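You operate a simulated robot arm through the tools that you are given. There is no shell and no other tool. Be economical: measure what you need, move in short steps, check, and stop when the job is done.

You are at the controls of a simulated two-armed robot. One attempt, no reset.

TASK
Shake the water off the red tulips, change hands, stand them in the grey vase.
Fine: tulips from the orange bucket; then turn the turntable under the vase to mark 2.

Only the result counts: the job must be done as asked and must still hold three seconds after the hand-in. Knocking over, shifting, dropping, spilling or breaking anything else fails it.

THE ROBOT
Two 7-joint arms with two-finger parallel grippers on one trunk, on a base that drives. Base frame: it is fixed to the floor where the robot stands at the start and does not move with it; the origin is under the middle of the robot, x ahead of it, y to its left, z up; the surface under the hand at the start is at about z = 780. Readings come in mm, rad, newtons and seconds.
The left shoulder is at the start at [25, 182, 1235], the right one opposite. With the tool pointing down near the work surface each hand reaches from about 100 to 660 mm from the robot's upright axis, wherever it stands, measured 20 degrees to its own side. Places, roughly: grey vase (8x8x19 cm) [400, -400, 900]; inside of the grey vase [400, -400, 800]; wooden turntable [400, -400, 800]. Payload 3.91 kg a hand.
The tool frame of a hand sits at the grasp point between the pads (the TCP): z along the fingers, y along the line on which they close. The tips reach 30 mm beyond it. The gripper opens to 110 mm. The fingers are 20 mm wide and 10 mm thick; the gripper's body (48 by 112 mm) begins 55 mm behind the TCP.
Orientation is that of the tool frame in the base frame, as a unit quaternion [w, x, y, z]. With the fingers straight down and closing along the base's y, the tool's x points along the base's -x, its y along +y and its z along -z.

THE INTERFACE
- The arms move only by the tool arm_command. It takes "left_rows", "right_rows" or both (then of equal length, played together; a hand with none holds still); each is a list of rows, each an object (a shift or turn left out is 0, a gripper value left out holds the last) with "rot": the turn, a rotation vector about the tool's x, y, z in units of 60 degrees (1.0 is 60 degrees), a list of three; "delta_pos": the shift along the tool's x, y, z in units of 100 mm (1.0 is 100 mm), a list of three; "jaw": the finger opening in mm, from 0 to 110. In form: [{"rot": [wx, wy, wz], "delta_pos": [x, y, z], "jaw": jaw}, ...]. A call has 1 to 20 rows; each row is the pose to reach, as a shift and turn from the pose commanded when the call began, along the tool's axes at that moment. A call with a number of a shift or a turn outside -1 to 1 is refused whole. Rows are played at 5 a second. More than 50 mm and 0.15 rad between two rows, or a gripper value outside its range, and nothing of the call is played. Where a pose cannot be reached the arm comes as near as it can. A force on the tool above 40 N (or 10 N above the force at the start of the call, whichever is more), or a blocked arm, ends the call early, and 0.2 s more pass. The fingers move at their own pace (about 72 mm/s each) and stop on an object; they squeeze with about 44 N. The grip force told is the motor's: it shows also when the fingers shut on nothing. Time passes only in rows, and 0.2 s behind the last, so rows that repeat a pose let the fingers close. It gives the time, the measured TCP pose, the force on the tool (base axes), the opening and the grip force at its end, in the units of the frame above (readings bear some noise), with the torque about the TCP (base axes, N m) and any sound that the robot's microphone picked up.
- Cameras (640 x 400 px; columns grow to the right, rows downward): "scene" is now at [136.4, -12.5, 1461.8]; the picture's right is [-0.14, -0.99, 0.00], its down [-0.31, 0.04, -0.95] and it looks along [0.94, -0.13, -0.31] (base axes); focal length 214 px, centre (320, 200). "left" rides on the left gripper at [72, -17, -103] in its tool frame; the picture's right is [0.23, 0.97, 0.00], its down [-0.76, 0.18, -0.62] and it looks along [-0.61, 0.14, 0.78] (tool axes); focal length 222 px, centre (320, 200). "right" rides on the right gripper at [72, 17, -103] in its tool frame; the picture's right is [-0.23, 0.97, 0.00], its down [-0.76, -0.18, -0.62] and it looks along [-0.61, -0.14, 0.78] (tool axes); focal length 222 px, centre (320, 200). There is no depth. A picture from a camera that has moved, and an enlarged one, comes with that camera's place and axes in the base frame and with its lens.
- snapshot(camera): a new picture of that camera. No time passes.
- lift_body(by): slides the trunk up (or, below 0, down) by that many mm; the arms and the scene camera ride with it, the base frame stays. It gives what a move gives, with no picture.
- base_move(legs): drives the robot by 1 to 6 legs, each [ahead, left, turn to the left] in mm, mm and rad, along the robot's own axes; the way and the turn of a leg run together, so that a leg with both is an arc; at most 1500 mm and 3.142 rad a leg. The arms and the cameras ride along, it lands a little off, and it stops where it bumps. It gives what a move gives.
- head_to(pan, tilt): turns the head with the scene camera to pan (to the left, within 1.396 rad either way) and tilt (down, from -0.506 to 1.204), counted from straight ahead of the robot. It gives what a move gives.
- close_up(camera, box): a new picture of the part [left, top, right, bottom] of that camera's present view, enlarged. No time passes.
- hand_in(): hands the job in; it is judged then, once.

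Work in short steps. Places have to be worked out from the pictures, the camera data and where the tool is seen: move nearer, look again, correct. Check each grasp and each placing, and mend what went wrong. You have 120 turns and 92 pictures in all, those below and enlarged ones among them. Open the grippers and draw the arms clear of the work before you hand the job in, unless the task says otherwise; then end with one line.

The tools are called after "Call:" as name(argument=value, ...) on one line, values as JSON. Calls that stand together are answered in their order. arm_command: Moves the arms, as the interface text tells. Its arguments: {"type":"object","properties":{"left_rows":{"type":"array","items":{"type":"object","properties":{"rot":{"type":"array","items":{"type":"number"}},"delta_pos":{"type":"array","items":{"type":"number"}},"jaw":{"type":"number"}}}},"right_rows":{"type":"array","items":{"type":"object","properties":{"rot":{"type":"array","items":{"type":"number"}},"delta_pos":{"type":"array","items":{"type":"number"}},"jaw":{"type":"number"}}}}},"required":[]} The other tools are called the same way: lift_body (by) slides the trunk up or down; base_move (legs) drives the base; head_to (pan, tilt) turns the head that bears the scene camera; snapshot (camera) takes a picture; close_up (camera, box) takes an enlarged picture of a part of a camera's view; hand_in () hands the job in.

At the start:

```text
time: 0.0
left_ee_pos: [293.9, 53.7, 1484.4]
left_tcp_rot: [-0.001, 0.001, 1.0, 0.0]
left_contact_force: [0.8, -0.4, 0.4]
left_wrist_torque: [0.02, -0.01, 0.02]
left_finger_gap: 110.2
left_finger_force: 0.0
right_ee_pos: [310.4, -193.1, 1406.6]
right_tcp_rot: [0.0, 0.0, 1.0, 0.001]
right_contact_force: [0.9, -0.2, 0.9]
right_wrist_torque: [-0.01, -0.01, 0.01]
right_finger_gap: 109.9
right_finger_force: 0.1
trunk travel left (down, up): [-488.0, 26.0]
robot x, y, heading: [1.4, -0.3, -0.001]
head pan, tilt: [-0.171, 0.393]
```

scene: 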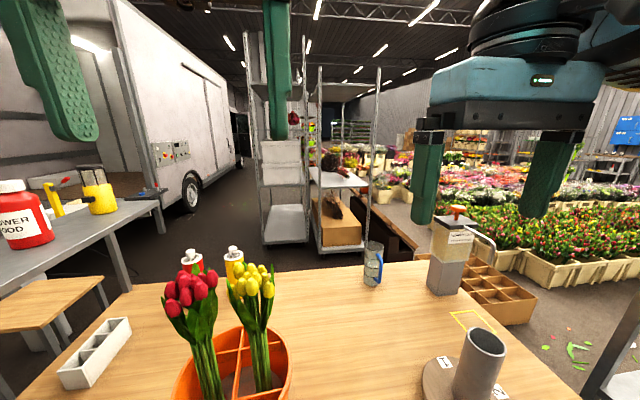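
right: 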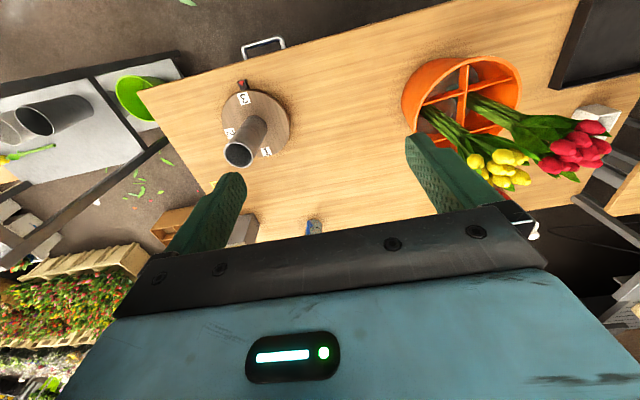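
left: 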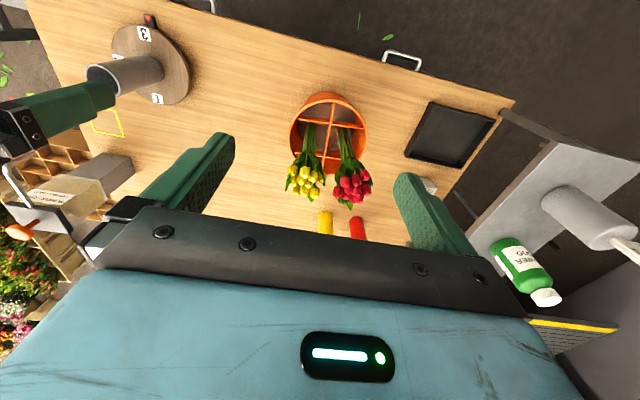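

The bucket with red and yellow tulips is in front-left, vase on the right. I tilt the head down to see the whole work area.

Call:
head_to(pan=0.0, tilt=0.9)

Call:
snapshot(camera="scene")

```text
time: 0.9
left_ee_pos: [295.7, 55.0, 1483.0]
left_tcp_rot: [-0.003, -0.002, 1.0, -0.002]
left_contact_force: [0.0, -0.3, 0.8]
left_wrist_torque: [-0.02, 0.0, 0.02]
left_finger_gap: 109.8
left_finger_force: 0.1
right_ee_pos: [310.2, -193.4, 1406.0]
right_tcp_rot: [0.0, 0.0, 1.0, -0.001]
right_contact_force: [-0.1, 0.2, -0.5]
right_wrist_torque: [0.0, 0.01, -0.02]
right_finger_gap: 109.9
right_finger_force: 0.0
trunk travel left (down, up): [-488.0, 26.0]
robot x, y, heading: [-2.6, -0.2, -0.002]
head pan, tilt: [0.0, 0.901]
```

```text
88 pictures are left
camera scene: at [136.8, -1.2, 1454.1], right [-0.02, -1.0, 0.0], down [-0.39, 0.01, -0.92], along [0.92, -0.02, -0.39], focal length 214 px, centre (320, 200)
```

scene: 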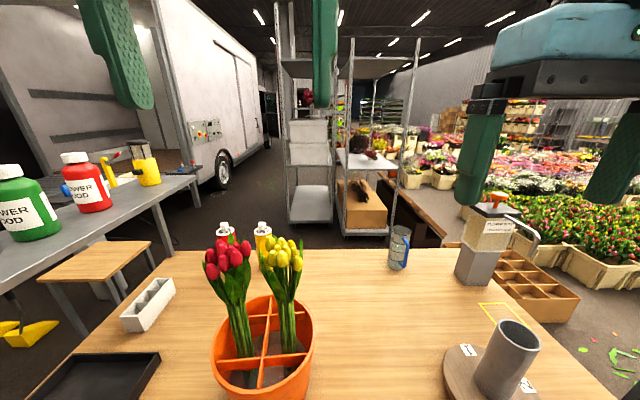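

The camera axes seem to lag the head; I look again.

Call:
head_to(pan=0.0, tilt=0.9)

Call:
snapshot(camera="scene")

```text
time: 1.5
left_ee_pos: [296.0, 55.2, 1484.4]
left_tcp_rot: [-0.003, -0.002, 1.0, -0.001]
left_contact_force: [0.2, 0.2, 0.5]
left_wrist_torque: [-0.02, 0.0, -0.03]
left_finger_gap: 110.1
left_finger_force: 0.0
right_ee_pos: [309.6, -193.8, 1406.4]
right_tcp_rot: [0.001, 0.001, 1.0, 0.0]
right_contact_force: [0.8, -0.6, 0.0]
right_wrist_torque: [-0.01, 0.05, 0.03]
right_finger_gap: 110.2
right_finger_force: 0.1
trunk travel left (down, up): [-488.0, 26.0]
robot x, y, heading: [-0.8, -1.3, 0.001]
head pan, tilt: [0.0, 0.901]
```

```text
87 pictures are left
camera scene: at [136.6, -0.8, 1453.9], right [-0.01, -1.0, 0.0], down [-0.39, 0.01, -0.92], along [0.92, -0.01, -0.39], focal length 214 px, centre (320, 200)
```

scene: 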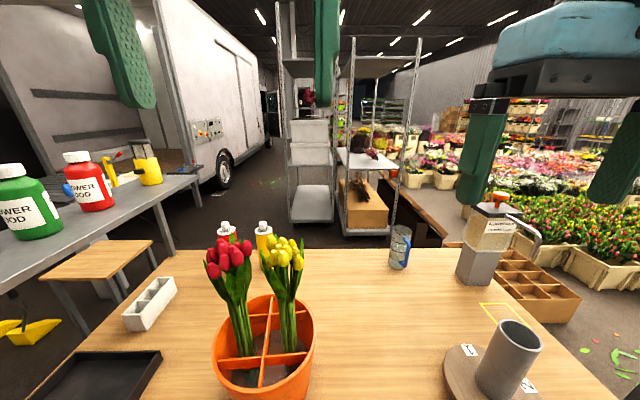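

Now I look at the turntable with its marks, and the tulips in detail.

Call:
close_up(camera="right", box=[180, 60, 340, 180])

Call:
close_up(camera="scene", box=[400, 270, 600, 400])

Call:
close_up(camera="scene", box=[180, 210, 340, 400])

Call:
close_up(camera="left", box=[270, 70, 410, 250])

```text
3.33 times, centred on (260, 120) of right
camera zoom: at [237.6, -176.9, 1510.4], right [0.23, 0.97, 0.0], down [0.76, -0.18, 0.62], along [0.61, -0.14, -0.78], focal length 740 px, centre (520, 467)
```

zoom: 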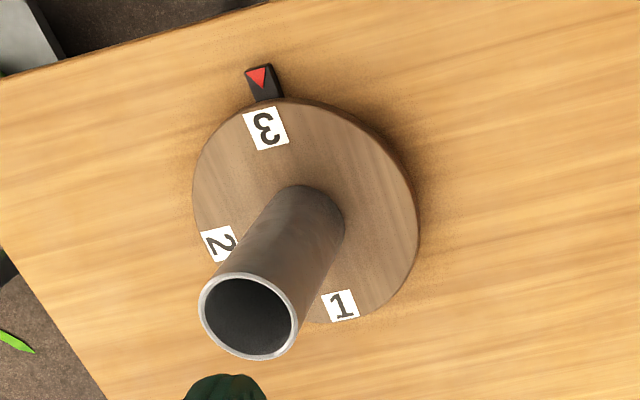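

```text
3.08 times, centred on (500, 335) of scene
camera zoom: at [136.6, -0.8, 1453.9], right [-0.01, -1.0, 0.0], down [-0.39, 0.01, -0.92], along [0.92, -0.01, -0.39], focal length 660 px, centre (-234, -215)
```

zoom: 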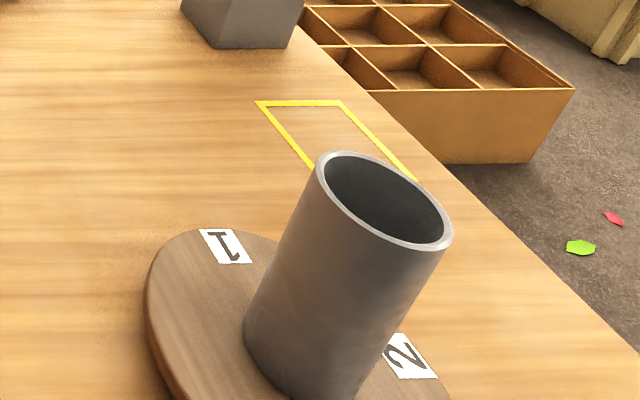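

```text
2.11 times, centred on (260, 305) of scene
camera zoom: at [136.6, -0.8, 1453.9], right [-0.01, -1.0, 0.0], down [-0.39, 0.01, -0.92], along [0.92, -0.01, -0.39], focal length 452 px, centre (446, -21)
```

zoom: 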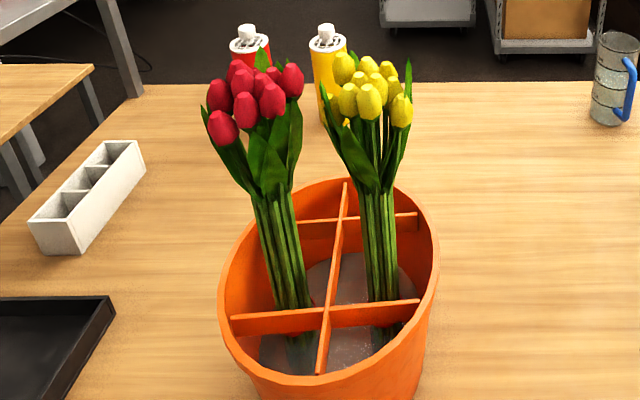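

```text
2.22 times, centred on (340, 160) of left
camera zoom: at [223.7, 38.2, 1587.0], right [-0.23, 0.97, 0.0], down [0.76, 0.18, 0.62], along [0.6, 0.14, -0.79], focal length 494 px, centre (276, 289)
```

zoom: 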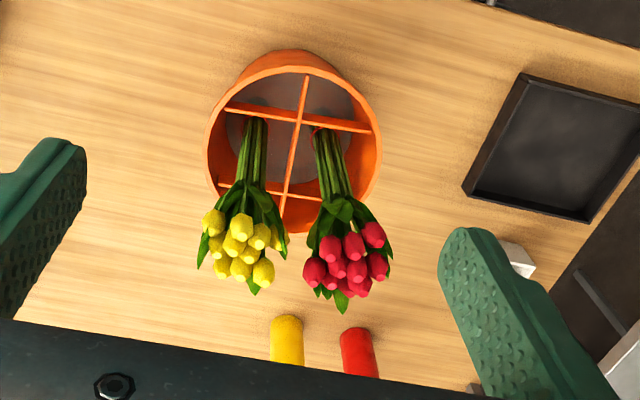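

The bucket is around (480,125), red stems roughly at (487,183), heads at z≈1180, free stem zone ~z 940–1060. I lower the trunk by 200 mm to bring the shoulders to a good height for a near-horizontal grasp.

Call:
lift_body(by=-200)

Call:
snapshot(camera="scene")

Call:
snapshot(camera="left")

```text
time: 2.0
left_ee_pos: [311.8, 58.9, 1468.2]
left_tcp_rot: [-0.011, -0.011, 1.0, -0.003]
left_contact_force: [39.7, 8.8, -16.7]
left_wrist_torque: [-0.76, 3.01, -0.25]
left_finger_gap: 109.9
left_finger_force: 0.0
right_ee_pos: [316.1, -193.0, 1394.1]
right_tcp_rot: [-0.005, 0.001, 1.0, -0.001]
right_contact_force: [1.4, 0.2, -0.2]
right_wrist_torque: [-0.01, 0.01, 0.0]
right_finger_gap: 110.4
right_finger_force: 0.0
trunk travel left (down, up): [-479.0, 35.0]
robot x, y, heading: [-0.7, -1.4, 0.001]
head pan, tilt: [0.0, 0.901]
stopped: the force on the tool passed its limit at 52 N (the readings are from after the stop); the commanded pose is now the measured one
```

```text
82 pictures are left
camera scene: at [149.2, 1.7, 1439.2], right [0.01, -1.0, 0.0], down [-0.43, -0.01, -0.9], along [0.9, 0.01, -0.43], focal length 214 px, centre (320, 200)
```

scene: 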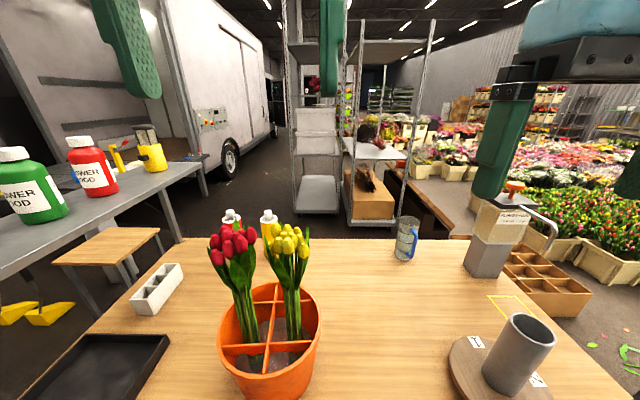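

```text
81 pictures are left
camera left: at [241.0, 40.6, 1572.9], right [-0.25, 0.97, 0.0], down [0.77, 0.2, 0.61], along [0.59, 0.15, -0.8], focal length 222 px, centre (320, 200)
```

left: 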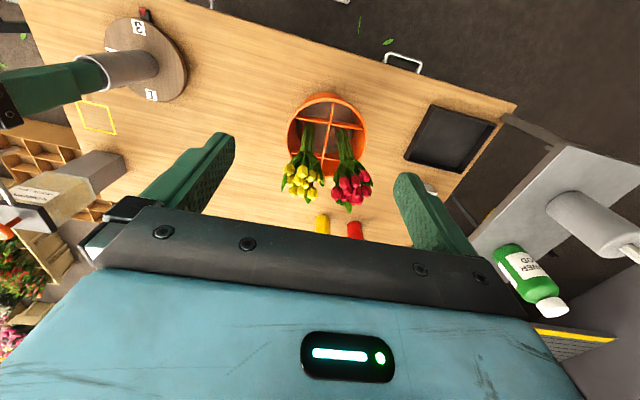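

The tilted head is pressing on the left hand (that's why the tilt stalled). I raise the head, then move the left hand forward/outward away from the head.

Call:
head_to(pan=0.0, tilt=0.2)

Call:
arm_command(left_rows=[{"delta_pos": [-0.3, 0.3, 0]}, {"delta_pos": [-0.5, 0.6, 0.2]}, {"delta_pos": [-0.5, 0.9, 0.5]}, {"delta_pos": [-0.5, 1.0, 0.9]}])

```text
time: 3.1
left_ee_pos: [303.8, 56.7, 1471.5]
left_tcp_rot: [-0.007, -0.004, 1.0, -0.002]
left_contact_force: [-0.3, -0.3, 0.1]
left_wrist_torque: [0.0, 0.01, -0.03]
left_finger_gap: 110.1
left_finger_force: 0.1
right_ee_pos: [313.4, -193.0, 1394.2]
right_tcp_rot: [-0.004, 0.0, 1.0, -0.001]
right_contact_force: [0.1, 0.0, -0.9]
right_wrist_torque: [0.0, 0.01, 0.0]
right_finger_gap: 110.1
right_finger_force: 0.1
trunk travel left (down, up): [-479.0, 35.0]
robot x, y, heading: [-0.1, 3.4, -0.0]
head pan, tilt: [0.0, 0.201]
```

```text
time: 4.1
left_ee_pos: [352.6, 157.6, 1376.8]
left_tcp_rot: [-0.007, -0.006, 1.0, -0.004]
left_contact_force: [0.1, 0.6, -0.4]
left_wrist_torque: [0.0, 0.05, -0.01]
left_finger_gap: 110.0
left_finger_force: 0.0
right_ee_pos: [315.2, -191.8, 1393.6]
right_tcp_rot: [-0.004, 0.0, 1.0, 0.0]
right_contact_force: [-0.2, 1.0, 0.2]
right_wrist_torque: [0.01, 0.03, 0.01]
right_finger_gap: 109.9
right_finger_force: 0.0
trunk travel left (down, up): [-479.0, 35.0]
robot x, y, heading: [-3.8, -1.0, 0.002]
head pan, tilt: [0.0, 0.201]
```

The left hand is free. Now pitch it up so the fingers point forward, 30° below horizontal, moving outward and down.

Call:
arm_command(left_rows=[{"delta_pos": [0.02, 0.1, 0.12], "rot": [0, -0.125, 0]}, {"delta_pos": [0.05, 0.2, 0.25], "rot": [0, -0.25, 0]}, {"delta_pos": [0.08, 0.3, 0.37], "rot": [0, -0.375, 0]}, {"delta_pos": [0.1, 0.4, 0.5], "rot": [0, -0.5, 0]}, {"delta_pos": [0.12, 0.5, 0.62], "rot": [0, -0.625, 0]}, {"delta_pos": [0.15, 0.5, 0.75], "rot": [0, -0.75, 0]}, {"delta_pos": [0.17, 0.5, 0.87], "rot": [0, -0.875, 0]}, {"delta_pos": [0.2, 0.5, 1.0], "rot": [0, -1, 0]}])

Call:
snapshot(camera="scene")

Call:
snapshot(camera="left")

```text
time: 5.9
left_ee_pos: [360.0, 194.6, 1315.1]
left_tcp_rot: [0.494, -0.005, 0.869, 0.0]
left_contact_force: [-0.4, -0.7, 0.4]
left_wrist_torque: [-0.01, 0.03, -0.03]
left_finger_gap: 110.1
left_finger_force: 0.1
left hand out of reach, approached as far as the arm can: row 7, 8
right_ee_pos: [313.4, -193.0, 1394.1]
right_tcp_rot: [-0.005, 0.0, 1.0, 0.0]
right_contact_force: [-0.7, 0.3, 0.3]
right_wrist_torque: [0.01, -0.01, -0.02]
right_finger_gap: 110.2
right_finger_force: 0.0
trunk travel left (down, up): [-479.0, 35.0]
robot x, y, heading: [-0.2, -0.3, -0.004]
head pan, tilt: [0.0, 0.201]
```

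```text
80 pictures are left
camera scene: at [147.9, -0.2, 1462.4], right [0.0, -1.0, 0.0], down [-0.2, 0.0, -0.98], along [0.98, 0.0, -0.2], focal length 214 px, centre (320, 200)
```

scene: 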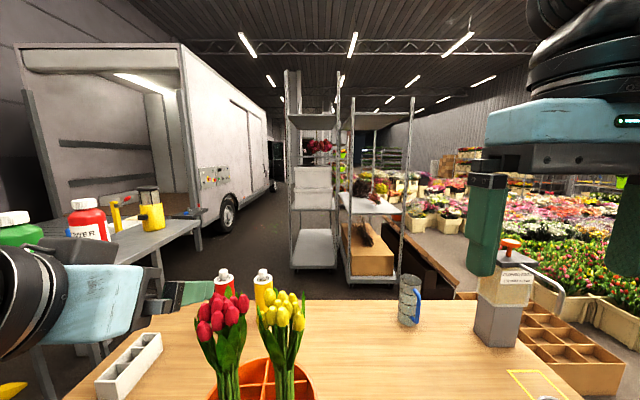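

```text
79 pictures are left
camera left: at [234.1, 176.5, 1306.3], right [-0.13, 0.97, -0.2], down [-0.15, 0.18, 0.97], along [0.98, 0.15, 0.12], focal length 222 px, centre (320, 200)
```

left: 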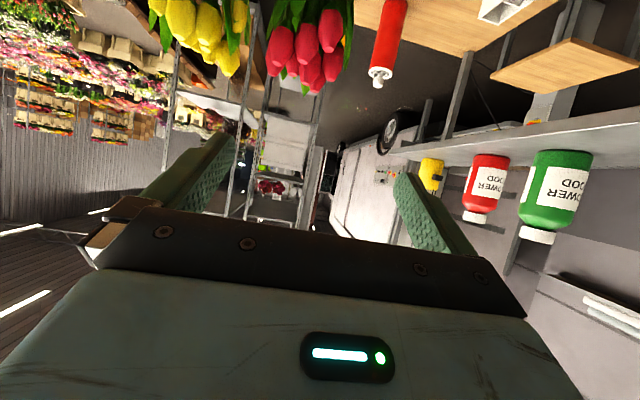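

Orientation is good but near the inner reach limit, so I back the base 130 mm and then lower the trunk.

Call:
base_move(legs=[[-130, 0, 0]])

Call:
lift_body(by=-200)

Call:
snapshot(camera="scene")

Call:
snapshot(camera="left")

```text
time: 7.2
left_ee_pos: [230.5, 195.9, 1314.8]
left_tcp_rot: [0.492, -0.007, 0.87, 0.001]
left_contact_force: [0.6, -0.4, -0.6]
left_wrist_torque: [-0.01, 0.01, 0.01]
left_finger_gap: 109.9
left_finger_force: 0.1
right_ee_pos: [186.5, -193.9, 1393.2]
right_tcp_rot: [-0.005, -0.001, 1.0, 0.0]
right_contact_force: [0.3, -0.5, -0.1]
right_wrist_torque: [0.05, -0.03, 0.02]
right_finger_gap: 109.7
right_finger_force: 0.1
trunk travel left (down, up): [-479.0, 35.0]
robot x, y, heading: [-124.7, 1.9, 0.001]
head pan, tilt: [0.0, 0.201]
```

```text
time: 9.3
left_ee_pos: [293.6, 195.9, 1003.4]
left_tcp_rot: [0.347, -0.007, 0.938, 0.002]
left_contact_force: [0.4, 0.2, 0.0]
left_wrist_torque: [-0.01, -0.02, -0.02]
left_finger_gap: 109.8
left_finger_force: 0.0
right_ee_pos: [224.5, -191.8, 1163.5]
right_tcp_rot: [-0.068, -0.001, 0.998, 0.002]
right_contact_force: [1.0, 0.5, 0.4]
right_wrist_torque: [-0.03, 0.0, -0.01]
right_finger_gap: 110.0
right_finger_force: 0.0
trunk travel left (down, up): [-279.0, 235.0]
robot x, y, heading: [-127.9, 0.3, 0.002]
head pan, tilt: [0.0, 0.201]
```

```text
78 pictures are left
camera scene: at [112.6, 0.7, 1240.5], right [0.0, -1.0, 0.0], down [-0.2, 0.0, -0.98], along [0.98, 0.0, -0.2], focal length 214 px, centre (320, 200)
```

scene: 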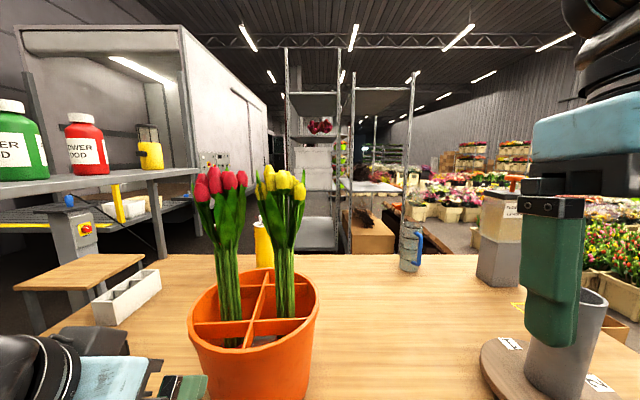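

```text
77 pictures are left
camera left: at [170.5, 177.1, 1034.3], right [-0.19, 0.97, -0.15], down [0.17, 0.18, 0.97], along [0.97, 0.15, -0.2], focal length 222 px, centre (320, 200)
```

left: 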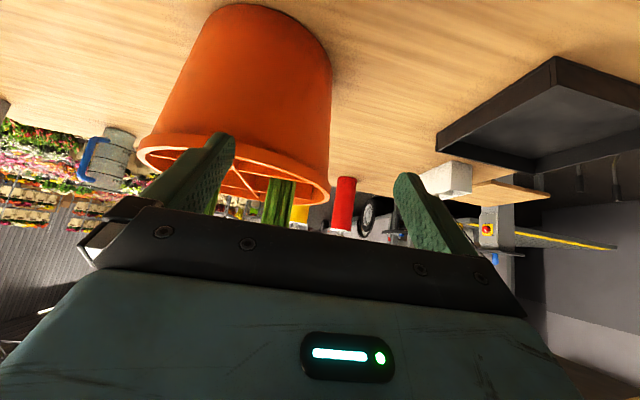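

The hand's pitch changed during the lowering; I check whether it is settled with a no-op move.

Call:
arm_command(left_rows=[{"delta_pos": [0, 0, 0]}, {"delta_pos": [0, 0, 0]}], right_rows=[{"delta_pos": [0, 0, 0]}, {"delta_pos": [0, 0, 0]}])

```text
time: 9.9
left_ee_pos: [293.4, 195.2, 1003.4]
left_tcp_rot: [0.347, -0.007, 0.938, 0.001]
left_contact_force: [0.5, 0.5, 0.3]
left_wrist_torque: [0.02, 0.01, 0.01]
left_finger_gap: 110.1
left_finger_force: 0.0
right_ee_pos: [224.1, -191.6, 1164.4]
right_tcp_rot: [-0.069, -0.001, 0.998, 0.002]
right_contact_force: [0.4, -0.2, 0.2]
right_wrist_torque: [0.0, -0.01, 0.01]
right_finger_gap: 110.0
right_finger_force: 0.2
trunk travel left (down, up): [-279.0, 235.0]
robot x, y, heading: [-129.0, 1.5, 0.007]
head pan, tilt: [0.0, 0.201]
```

Settled; the trunk slide folds forward a little. Stems ≈(490,177), rim ≈z 955. I restore the 30° pitch and go to pre-grasp (372,177,1068) with a 75 mm opening.

Call:
arm_command(left_rows=[{"delta_pos": [-0.25, -0.05, 0], "rot": [0, -0.08, 0], "jaw": 75}, {"delta_pos": [-0.5, -0.1, 0], "rot": [0, -0.16, 0]}, {"delta_pos": [-0.75, -0.15, 0.01], "rot": [0, -0.24, 0]}, {"delta_pos": [-1.0, -0.18, 0.02], "rot": [0, -0.32, 0]}])

Call:
snapshot(camera="scene")

Call:
snapshot(camera="left")

```text
time: 10.9
left_ee_pos: [372.1, 180.2, 1067.3]
left_tcp_rot: [0.499, -0.007, 0.867, 0.003]
left_contact_force: [0.2, 0.0, 0.7]
left_wrist_torque: [0.02, 0.0, 0.02]
left_finger_gap: 74.9
left_finger_force: 0.0
right_ee_pos: [225.3, -192.0, 1163.2]
right_tcp_rot: [-0.068, -0.001, 0.998, 0.002]
right_contact_force: [-0.9, 0.9, 0.8]
right_wrist_torque: [0.02, 0.01, -0.01]
right_finger_gap: 109.9
right_finger_force: 0.1
trunk travel left (down, up): [-279.0, 235.0]
robot x, y, heading: [-125.6, -1.9, 0.001]
head pan, tilt: [0.0, 0.201]
```

```text
76 pictures are left
camera scene: at [112.9, 0.7, 1240.4], right [0.0, -1.0, 0.0], down [-0.2, 0.0, -0.98], along [0.98, 0.0, -0.2], focal length 214 px, centre (320, 200)
```

scene: 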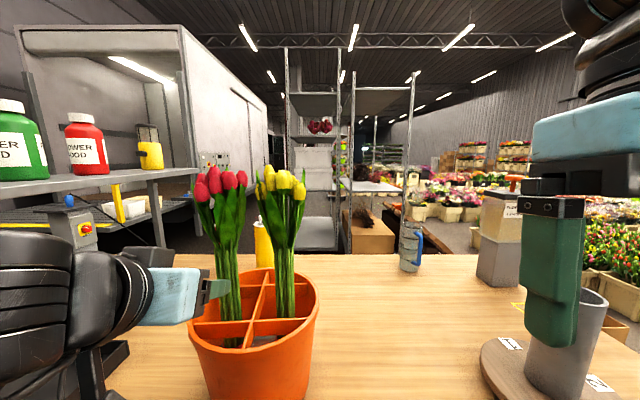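

```text
75 pictures are left
camera left: at [245.3, 160.7, 1056.1], right [-0.13, 0.97, -0.2], down [-0.16, 0.18, 0.97], along [0.98, 0.16, 0.13], focal length 222 px, centre (320, 200)
```

left: 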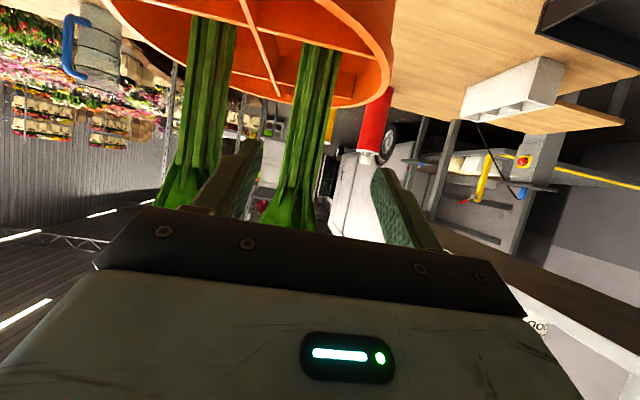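

The stems sit between the open fingers, ~10 mm toward the right of centre. I advance 100 mm along the fingers with a −10 mm sideways correction.

Call:
arm_command(left_rows=[{"delta_pos": [-0.01, -0.05, 0.25]}, {"delta_pos": [-0.02, -0.1, 0.5]}, {"delta_pos": [-0.03, -0.1, 0.75]}, {"delta_pos": [-0.03, -0.1, 1.0]}])

Call:
snapshot(camera="scene")

Call:
snapshot(camera="left")

```text
time: 11.9
left_ee_pos: [459.8, 170.5, 1019.1]
left_tcp_rot: [0.498, -0.005, 0.867, 0.002]
left_contact_force: [0.7, 0.2, -0.2]
left_wrist_torque: [0.02, -0.01, -0.02]
left_finger_gap: 75.1
left_finger_force: 0.1
right_ee_pos: [225.3, -191.9, 1162.8]
right_tcp_rot: [-0.069, -0.001, 0.998, 0.002]
right_contact_force: [0.9, -1.3, 0.2]
right_wrist_torque: [-0.02, 0.02, -0.01]
right_finger_gap: 109.8
right_finger_force: 0.1
trunk travel left (down, up): [-279.0, 235.0]
robot x, y, heading: [-127.6, -1.2, 0.002]
head pan, tilt: [0.0, 0.201]
```

```text
74 pictures are left
camera scene: at [113.1, 0.7, 1240.3], right [0.0, -1.0, 0.0], down [-0.2, 0.0, -0.98], along [0.98, 0.0, -0.2], focal length 214 px, centre (320, 200)
```

scene: 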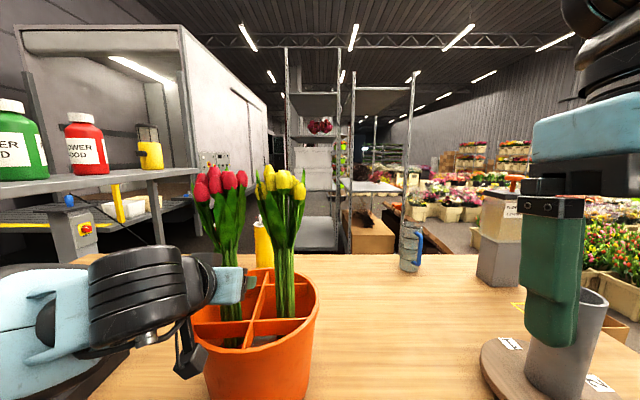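

```text
73 pictures are left
camera left: at [333.5, 151.1, 1008.4], right [-0.13, 0.97, -0.2], down [-0.16, 0.18, 0.97], along [0.98, 0.15, 0.13], focal length 222 px, centre (320, 200)
```

left: 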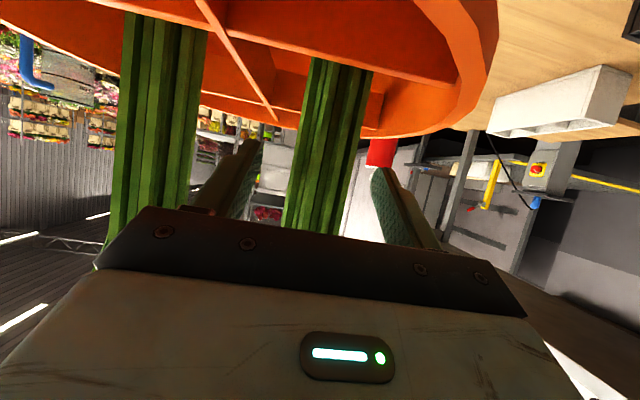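

The stems look about 45 mm farther (x≈505). The camera bracket is close above the rim, so I go forward horizontally at z≈1015, then close.

Call:
arm_command(left_rows=[{"delta_pos": [-0.1, 0.01, 0.2]}, {"delta_pos": [-0.2, 0.02, 0.41]}, {"delta_pos": [-0.2, 0.02, 0.41]}])

Call:
snapshot(camera="left")

Call:
close_up(camera="scene", box=[120, 160, 360, 400])

```text
time: 12.7
left_ee_pos: [503.1, 171.9, 1013.8]
left_tcp_rot: [0.499, -0.006, 0.867, 0.003]
left_contact_force: [0.2, 1.0, -0.3]
left_wrist_torque: [-0.02, 0.0, 0.0]
left_finger_gap: 74.9
left_finger_force: 0.0
right_ee_pos: [224.1, -191.6, 1163.2]
right_tcp_rot: [-0.07, 0.0, 0.998, 0.001]
right_contact_force: [-0.1, 0.7, -0.2]
right_wrist_torque: [0.0, -0.04, 0.0]
right_finger_gap: 110.0
right_finger_force: 0.0
trunk travel left (down, up): [-279.0, 235.0]
robot x, y, heading: [-129.3, -1.1, 0.0]
head pan, tilt: [0.0, 0.201]
```

```text
72 pictures are left
camera left: at [377.3, 153.1, 1004.2], right [-0.13, 0.97, -0.2], down [-0.16, 0.18, 0.97], along [0.98, 0.15, 0.13], focal length 222 px, centre (320, 200)
```

left: 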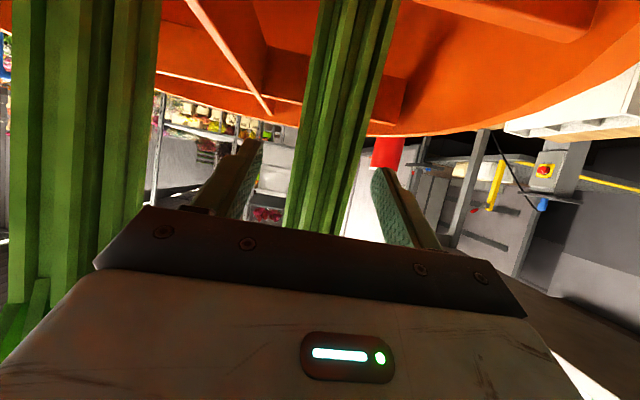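

```text
1.67 times, centred on (240, 280) of scene
camera zoom: at [112.6, 0.7, 1240.4], right [0.0, -1.0, 0.0], down [-0.2, 0.0, -0.98], along [0.98, 0.0, -0.2], focal length 358 px, centre (453, 67)
```

zoom: 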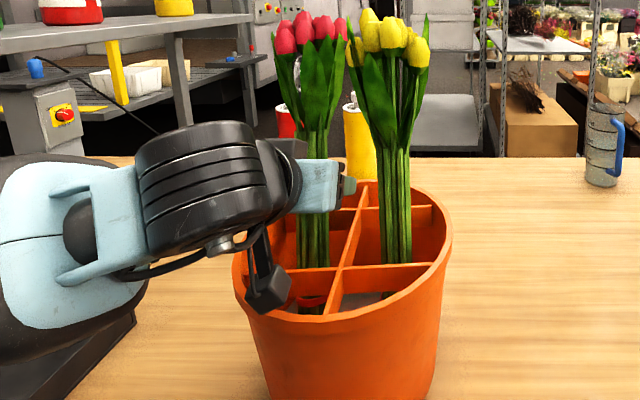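

The stems appear centred between the pads. I close the left gripper and check the opening.

Call:
arm_command(left_rows=[{"jaw": 50}, {"jaw": 20}, {"jaw": 0}, {"jaw": 0}, {"jaw": 0}])

Call:
snapshot(camera="left")

```text
time: 13.9
left_ee_pos: [504.6, 171.7, 1015.0]
left_tcp_rot: [0.499, -0.006, 0.867, 0.003]
left_contact_force: [0.3, -0.2, 0.4]
left_wrist_torque: [-0.23, -0.04, -0.02]
left_finger_gap: 40.1
left_finger_force: 43.6
right_ee_pos: [225.3, -191.8, 1163.7]
right_tcp_rot: [-0.069, -0.001, 0.998, 0.001]
right_contact_force: [-0.8, -0.5, 0.4]
right_wrist_torque: [0.0, 0.03, 0.03]
right_finger_gap: 110.3
right_finger_force: 0.1
trunk travel left (down, up): [-279.0, 235.0]
robot x, y, heading: [-128.2, 1.0, -0.001]
head pan, tilt: [0.0, 0.201]
```

```text
70 pictures are left
camera left: at [377.2, 153.1, 1004.3], right [-0.13, 0.97, -0.2], down [-0.16, 0.18, 0.97], along [0.98, 0.16, 0.13], focal length 222 px, centre (320, 200)
```

left: 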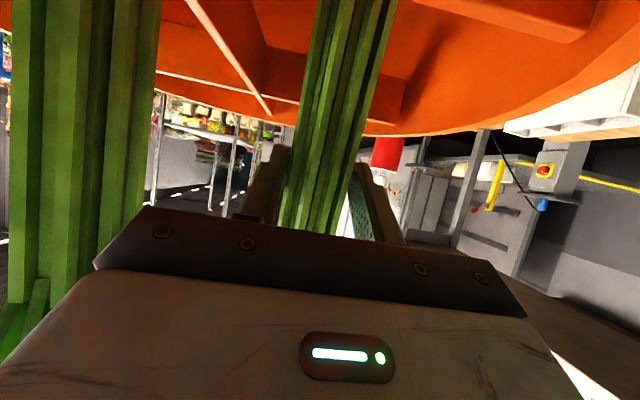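

Grip holds at 40 mm with 44 N. I lift straight up by 100 mm slowly.

Call:
arm_command(left_rows=[{"delta_pos": [-0.173, 0, -0.1]}, {"delta_pos": [-0.346, 0, -0.2]}, {"delta_pos": [-0.52, 0, -0.3]}, {"delta_pos": [-0.693, 0, -0.4]}, {"delta_pos": [-0.866, 0, -0.5]}])

Call:
snapshot(camera="scene")

```text
time: 15.1
left_ee_pos: [504.4, 174.3, 1115.9]
left_tcp_rot: [0.499, -0.008, 0.867, 0.003]
left_contact_force: [0.2, 0.2, -3.1]
left_wrist_torque: [-0.02, 0.03, 0.01]
left_finger_gap: 40.1
left_finger_force: 44.4
right_ee_pos: [226.2, -192.1, 1164.7]
right_tcp_rot: [-0.069, -0.001, 0.998, 0.002]
right_contact_force: [0.8, 0.2, 1.0]
right_wrist_torque: [0.0, -0.03, 0.02]
right_finger_gap: 110.1
right_finger_force: 0.0
trunk travel left (down, up): [-279.0, 235.0]
robot x, y, heading: [-129.2, 0.6, 0.004]
head pan, tilt: [0.0, 0.201]
```

```text
69 pictures are left
camera scene: at [112.8, 0.6, 1240.4], right [0.0, -1.0, 0.0], down [-0.2, 0.0, -0.98], along [0.98, 0.0, -0.2], focal length 214 px, centre (320, 200)
```

scene: 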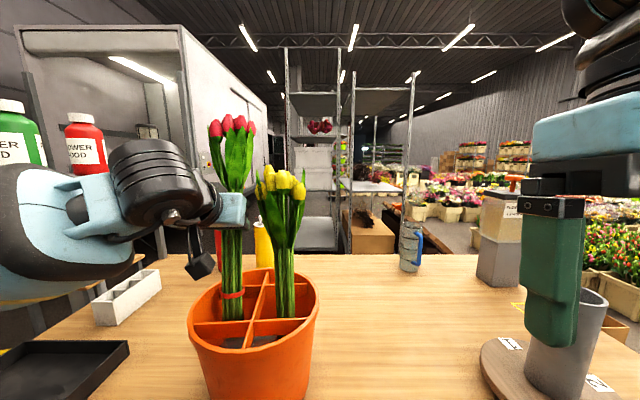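

The bunch rises cleanly (weight ≈3 N). I lift another 75 mm so the stem ends are just above the rim, still over the bucket.

Call:
arm_command(left_rows=[{"delta_pos": [-0.173, 0, -0.1]}, {"delta_pos": [-0.346, 0, -0.2]}, {"delta_pos": [-0.52, 0.0, -0.3]}, {"delta_pos": [-0.65, 0.05, -0.375]}, {"delta_pos": [-0.65, 0.1, -0.375]}])

Call:
snapshot(camera="scene")

Call:
snapshot(camera="right")

```text
time: 16.3
left_ee_pos: [505.6, 184.9, 1190.9]
left_tcp_rot: [0.498, -0.005, 0.867, 0.002]
left_contact_force: [-0.4, 0.1, -2.8]
left_wrist_torque: [-0.01, 0.05, -0.01]
left_finger_gap: 40.2
left_finger_force: 44.2
right_ee_pos: [226.1, -192.1, 1163.7]
right_tcp_rot: [-0.068, -0.001, 0.998, 0.001]
right_contact_force: [1.1, 0.4, 0.1]
right_wrist_torque: [-0.01, 0.0, 0.02]
right_finger_gap: 110.2
right_finger_force: 0.0
trunk travel left (down, up): [-279.0, 235.0]
robot x, y, heading: [-130.1, -2.2, 0.004]
head pan, tilt: [0.0, 0.201]
```

```text
68 pictures are left
camera scene: at [113.1, 0.9, 1240.3], right [0.0, -1.0, 0.0], down [-0.2, 0.0, -0.98], along [0.98, 0.0, -0.2], focal length 214 px, centre (320, 200)
```

scene: 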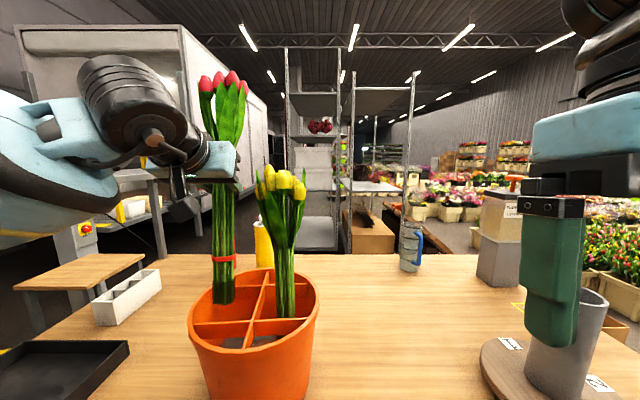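

```text
67 pictures are left
camera right: at [167.3, -176.0, 1277.1], right [0.22, 0.97, -0.03], down [0.84, -0.18, 0.51], along [0.49, -0.14, -0.86], focal length 222 px, centre (320, 200)
```

right: 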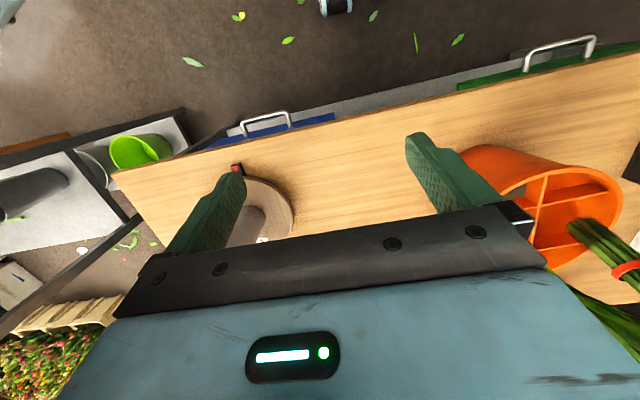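

The bunch is free, tied with a red band, ends ≈ just above the rim over the bucket. Now shake vertically over the bucket.

Call:
arm_command(left_rows=[{"delta_pos": [-0.4, 0, -0.23]}, {"delta_pos": [0, 0, 0]}, {"delta_pos": [-0.4, 0, -0.23]}, {"delta_pos": [0, 0, 0]}, {"delta_pos": [-0.4, 0, -0.23]}, {"delta_pos": [0, 0, 0]}, {"delta_pos": [-0.4, 0, -0.23]}, {"delta_pos": [0, 0, 0]}, {"delta_pos": [-0.4, 0, -0.23]}, {"delta_pos": [0, 0, 0]}])

Call:
close_up(camera="scene", box=[120, 160, 360, 400])

```text
time: 18.5
left_ee_pos: [509.6, 184.9, 1189.8]
left_tcp_rot: [0.497, -0.007, 0.867, 0.002]
left_contact_force: [-0.1, 0.6, -3.8]
left_wrist_torque: [-0.02, 0.06, -0.02]
left_finger_gap: 40.2
left_finger_force: 44.1
right_ee_pos: [227.1, -190.8, 1163.9]
right_tcp_rot: [-0.069, -0.001, 0.998, 0.001]
right_contact_force: [-0.1, 0.4, -0.4]
right_wrist_torque: [-0.03, 0.02, 0.01]
right_finger_gap: 110.3
right_finger_force: 0.0
trunk travel left (down, up): [-279.0, 235.0]
robot x, y, heading: [-130.4, 2.7, 0.0]
head pan, tilt: [0.0, 0.201]
```

```text
1.67 times, centred on (240, 280) of scene
camera zoom: at [114.7, 2.2, 1239.9], right [0.0, -1.0, 0.0], down [-0.2, 0.0, -0.98], along [0.98, 0.0, -0.2], focal length 358 px, centre (453, 67)
```

zoom: 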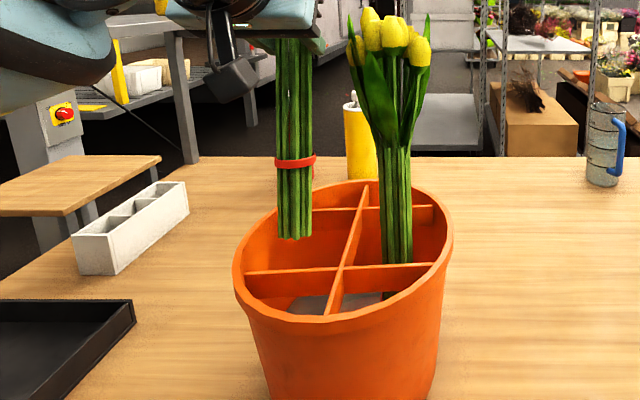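

No audible sign yet; I add a second, fore-aft and vertical shake over the bucket to be sure.

Call:
arm_command(left_rows=[{"delta_pos": [0.22, 0, -0.39]}, {"delta_pos": [0, 0, 0]}, {"delta_pos": [0.22, 0, -0.39]}, {"delta_pos": [0, 0, 0]}, {"delta_pos": [0.22, 0, -0.39]}, {"delta_pos": [0, 0, 0]}, {"delta_pos": [-0.42, 0, -0.24]}, {"delta_pos": [0, 0, 0]}, {"delta_pos": [-0.42, 0, -0.24]}, {"delta_pos": [0, 0, 0]}, {"delta_pos": [-0.42, 0, -0.24]}, {"delta_pos": [0, 0, 0]}, {"delta_pos": [-0.42, 0, -0.24]}, {"delta_pos": [0, 0, 0]}])

Call:
snapshot(camera="scene")

```text
time: 21.5
left_ee_pos: [507.9, 188.2, 1188.5]
left_tcp_rot: [0.498, -0.008, 0.867, 0.003]
left_contact_force: [0.7, 0.6, -3.5]
left_wrist_torque: [-0.04, 0.05, -0.03]
left_finger_gap: 40.0
left_finger_force: 44.3
right_ee_pos: [227.0, -191.6, 1163.2]
right_tcp_rot: [-0.07, 0.0, 0.998, 0.001]
right_contact_force: [1.0, 0.2, 0.0]
right_wrist_torque: [-0.05, 0.01, -0.05]
right_finger_gap: 110.2
right_finger_force: 0.1
trunk travel left (down, up): [-279.0, 235.0]
robot x, y, heading: [-129.0, -1.3, 0.003]
head pan, tilt: [0.0, 0.201]
```

```text
65 pictures are left
camera scene: at [115.0, 2.6, 1239.9], right [0.0, -1.0, 0.0], down [-0.2, 0.0, -0.98], along [0.98, 0.0, -0.2], focal length 214 px, centre (320, 200)
```

scene: 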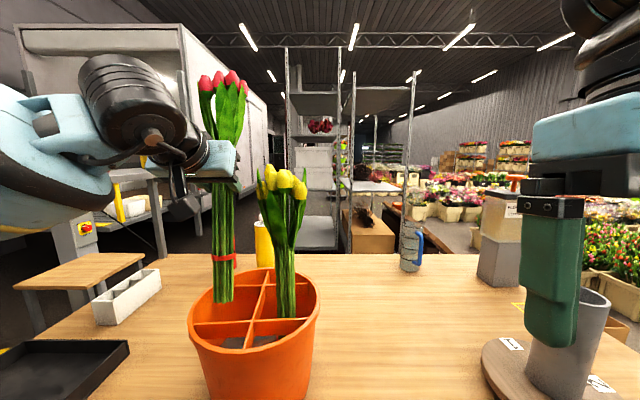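

The shake is done; ends hang above the rim. I now pull the bunch back toward the robot and up, clear of the yellow tulips.

Call:
arm_command(left_rows=[{"delta_pos": [-0.2, 0, -0.2]}, {"delta_pos": [-0.1, 0, -0.4]}, {"delta_pos": [-0.0, 0, -0.6]}, {"delta_pos": [0.05, 0, -0.8]}, {"delta_pos": [0.086, 0, -0.99]}])

```text
time: 22.7
left_ee_pos: [414.1, 180.9, 1232.8]
left_tcp_rot: [0.499, -0.006, 0.867, 0.003]
left_contact_force: [-0.4, -0.3, -3.0]
left_wrist_torque: [-0.03, 0.02, -0.02]
left_finger_gap: 40.0
left_finger_force: 44.1
right_ee_pos: [224.3, -191.7, 1164.0]
right_tcp_rot: [-0.069, -0.001, 0.998, 0.002]
right_contact_force: [0.1, -0.6, -0.3]
right_wrist_torque: [0.02, -0.03, 0.0]
right_finger_gap: 110.0
right_finger_force: 0.0
trunk travel left (down, up): [-279.0, 235.0]
robot x, y, heading: [-128.5, 0.3, 0.003]
head pan, tilt: [0.0, 0.201]
```

Next: yaw the left hand 50° to the right and shift toward the middle, keeping the bunch vertical.

Call:
arm_command(left_rows=[{"delta_pos": [0.05, -0.16, -0.09], "rot": [0.12, 0, 0.0695]}, {"delta_pos": [0.09, -0.33, -0.15], "rot": [0.241, 0, 0.139]}, {"delta_pos": [0.12, -0.5, -0.2], "rot": [0.361, 0, 0.2085]}, {"delta_pos": [0.14, -0.66, -0.25], "rot": [0.481, 0, 0.278]}, {"delta_pos": [0.16, -0.83, -0.28], "rot": [0.602, 0, 0.3475]}, {"delta_pos": [0.17, -1.0, -0.294], "rot": [0.722, 0, 0.417]}])

Call:
snapshot(camera="scene")

Call:
snapshot(camera="left")

```text
time: 24.1
left_ee_pos: [381.7, 81.3, 1233.6]
left_tcp_rot: [0.453, 0.361, 0.788, -0.21]
left_contact_force: [0.1, -0.7, -2.4]
left_wrist_torque: [0.01, 0.03, -0.01]
left_finger_gap: 40.0
left_finger_force: 43.6
right_ee_pos: [224.7, -191.8, 1162.5]
right_tcp_rot: [-0.069, -0.001, 0.998, 0.002]
right_contact_force: [0.4, 0.5, 0.2]
right_wrist_torque: [0.0, -0.02, 0.02]
right_finger_gap: 109.8
right_finger_force: 0.2
trunk travel left (down, up): [-279.0, 235.0]
robot x, y, heading: [-127.9, 1.8, 0.003]
head pan, tilt: [0.0, 0.201]
```

```text
64 pictures are left
camera scene: at [113.4, 0.5, 1240.3], right [0.0, -1.0, 0.0], down [-0.2, 0.0, -0.98], along [0.98, 0.0, -0.2], focal length 214 px, centre (320, 200)
```

scene: 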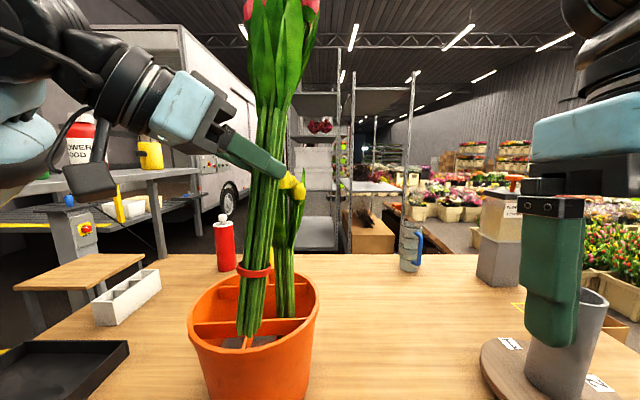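

```text
63 pictures are left
camera left: at [287.0, 165.0, 1221.6], right [0.66, 0.72, -0.2], down [0.04, 0.24, 0.97], along [0.75, -0.65, 0.13], focal length 222 px, centre (320, 200)
```

left: 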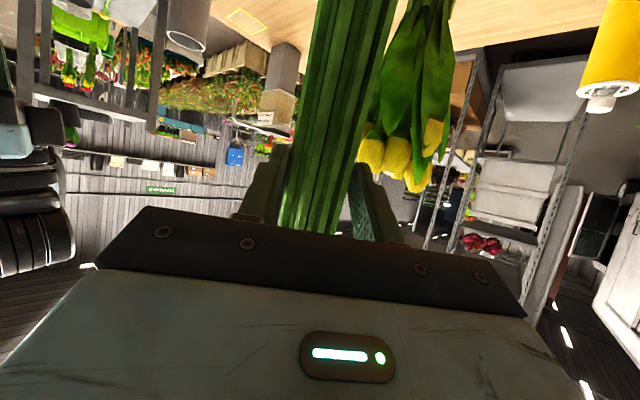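

The bunch is held with a slight lean (~6°). I shift the left hand to about (375,10,1240) and simultaneously pitch the right hand forward.

Call:
arm_command(left_rows=[{"delta_pos": [-0.04, -0.06, 0.05]}, {"delta_pos": [-0.08, -0.13, 0.1]}, {"delta_pos": [-0.115, -0.19, 0.15]}, {"delta_pos": [-0.153, -0.26, 0.2]}, {"delta_pos": [-0.19, -0.32, 0.255]}, {"delta_pos": [-0.23, -0.39, 0.306]}, {"delta_pos": [-0.27, -0.45, 0.357]}, {"delta_pos": [-0.306, -0.517, 0.408]}], right_rows=[{"delta_pos": [-0.06, -0.01, -0.12], "rot": [0, -0.125, 0]}, {"delta_pos": [-0.12, -0.02, -0.24], "rot": [0, -0.25, 0]}, {"delta_pos": [-0.18, -0.03, -0.36], "rot": [0, -0.375, 0]}, {"delta_pos": [-0.24, -0.05, -0.48], "rot": [0, -0.5, 0]}, {"delta_pos": [-0.3, -0.06, -0.6], "rot": [0, -0.625, 0]}, {"delta_pos": [-0.36, -0.08, -0.72], "rot": [0, -0.75, 0]}, {"delta_pos": [-0.42, -0.1, -0.84], "rot": [0, -0.875, 0]}, {"delta_pos": [-0.475, -0.1, -0.94], "rot": [0, -1, 0]}])

Call:
snapshot(camera="scene")

Call:
snapshot(camera="right")

```text
time: 25.9
left_ee_pos: [377.6, 9.9, 1239.3]
left_tcp_rot: [0.453, 0.361, 0.788, -0.209]
left_contact_force: [-0.6, -0.2, -2.5]
left_wrist_torque: [0.03, 0.02, 0.04]
left_finger_gap: 40.1
left_finger_force: 43.8
right_ee_pos: [285.7, -203.0, 1250.5]
right_tcp_rot: [0.44, 0.001, 0.898, 0.001]
right_contact_force: [-0.1, -0.6, -0.6]
right_wrist_torque: [-0.01, 0.02, 0.0]
right_finger_gap: 110.0
right_finger_force: 0.0
trunk travel left (down, up): [-279.0, 235.0]
robot x, y, heading: [-127.7, 2.1, 0.003]
head pan, tilt: [0.0, 0.201]
```

```text
62 pictures are left
camera scene: at [112.9, 0.3, 1240.4], right [0.0, -1.0, 0.0], down [-0.2, 0.0, -0.98], along [0.98, 0.0, -0.2], focal length 214 px, centre (320, 200)
```

scene: 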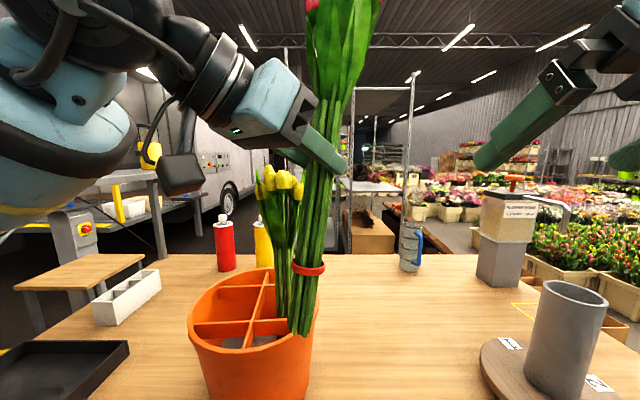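

```text
61 pictures are left
camera right: at [158.9, -187.0, 1257.0], right [0.14, 0.97, 0.18], down [-0.03, -0.18, 0.98], along [0.99, -0.14, 0.0], focal length 222 px, centre (320, 200)
```

right: 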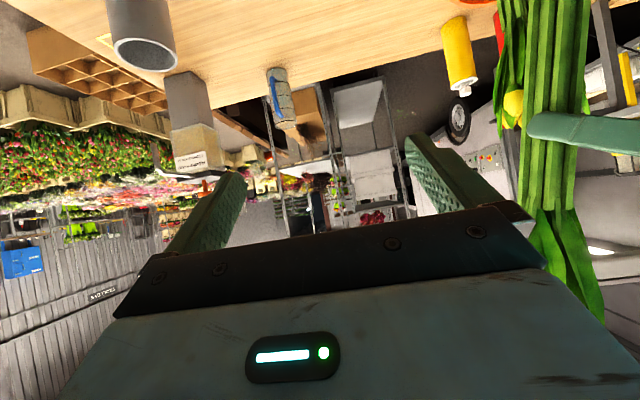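

Bunch axis runs from (364,25,1003) to (378,10,1239); right grip is planned at ≈(382,6,1305). I yaw the right hand 50° left and bring it to a standoff about 130 mm away.

Call:
arm_command(right_rows=[{"delta_pos": [-0.1, 0.1, -0.05], "rot": [-0.109, 0, -0.0855]}, {"delta_pos": [-0.2, 0.2, -0.09], "rot": [-0.219, 0, -0.171]}, {"delta_pos": [-0.3, 0.4, -0.13], "rot": [-0.328, 0, -0.2565]}, {"delta_pos": [-0.4, 0.6, -0.17], "rot": [-0.437, 0, -0.342]}, {"delta_pos": [-0.5, 0.8, -0.21], "rot": [-0.547, 0, -0.4275]}, {"delta_pos": [-0.507, 1.0, -0.244], "rot": [-0.656, 0, -0.513]}])

Call:
snapshot(camera="scene")

Call:
snapshot(camera="right")

```text
time: 27.3
left_ee_pos: [377.5, 10.2, 1239.0]
left_tcp_rot: [0.453, 0.36, 0.788, -0.21]
left_contact_force: [-0.7, -0.5, -2.8]
left_wrist_torque: [0.01, 0.0, 0.0]
left_finger_gap: 39.9
left_finger_force: 44.0
right_ee_pos: [296.8, -100.5, 1305.4]
right_tcp_rot: [0.398, -0.381, 0.813, 0.187]
right_contact_force: [-0.7, 1.0, -0.4]
right_wrist_torque: [0.0, 0.0, -0.03]
right_finger_gap: 109.9
right_finger_force: 0.0
trunk travel left (down, up): [-279.0, 235.0]
robot x, y, heading: [-130.7, 1.0, 0.007]
head pan, tilt: [0.0, 0.201]
```

```text
60 pictures are left
camera scene: at [113.3, 1.0, 1240.3], right [0.0, -1.0, 0.0], down [-0.2, 0.0, -0.98], along [0.98, 0.0, -0.2], focal length 214 px, centre (320, 200)
```

scene: 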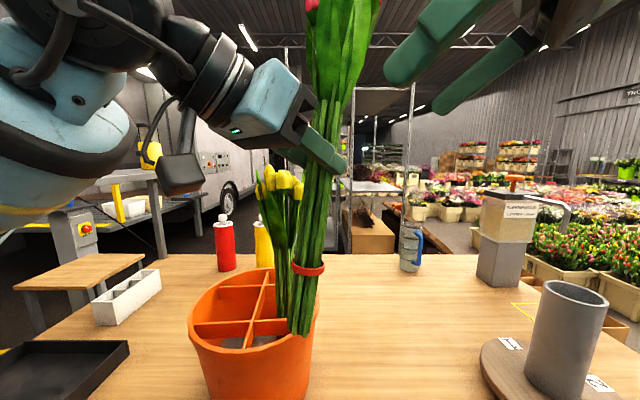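

```text
59 pictures are left
camera right: at [203.4, -187.4, 1312.0], right [-0.66, 0.73, 0.18], down [0.12, -0.13, 0.98], along [0.74, 0.67, 0.0], focal length 222 px, centre (320, 200)
```

right: 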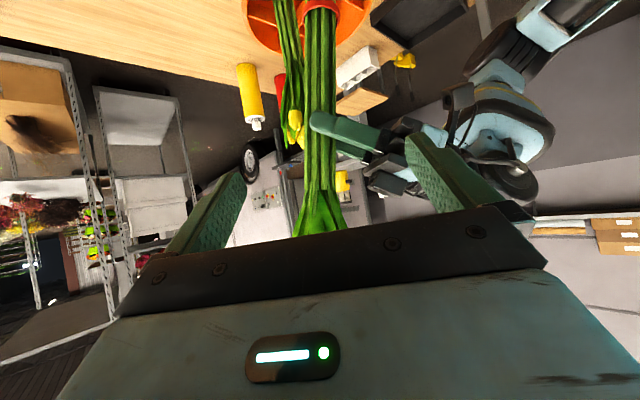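

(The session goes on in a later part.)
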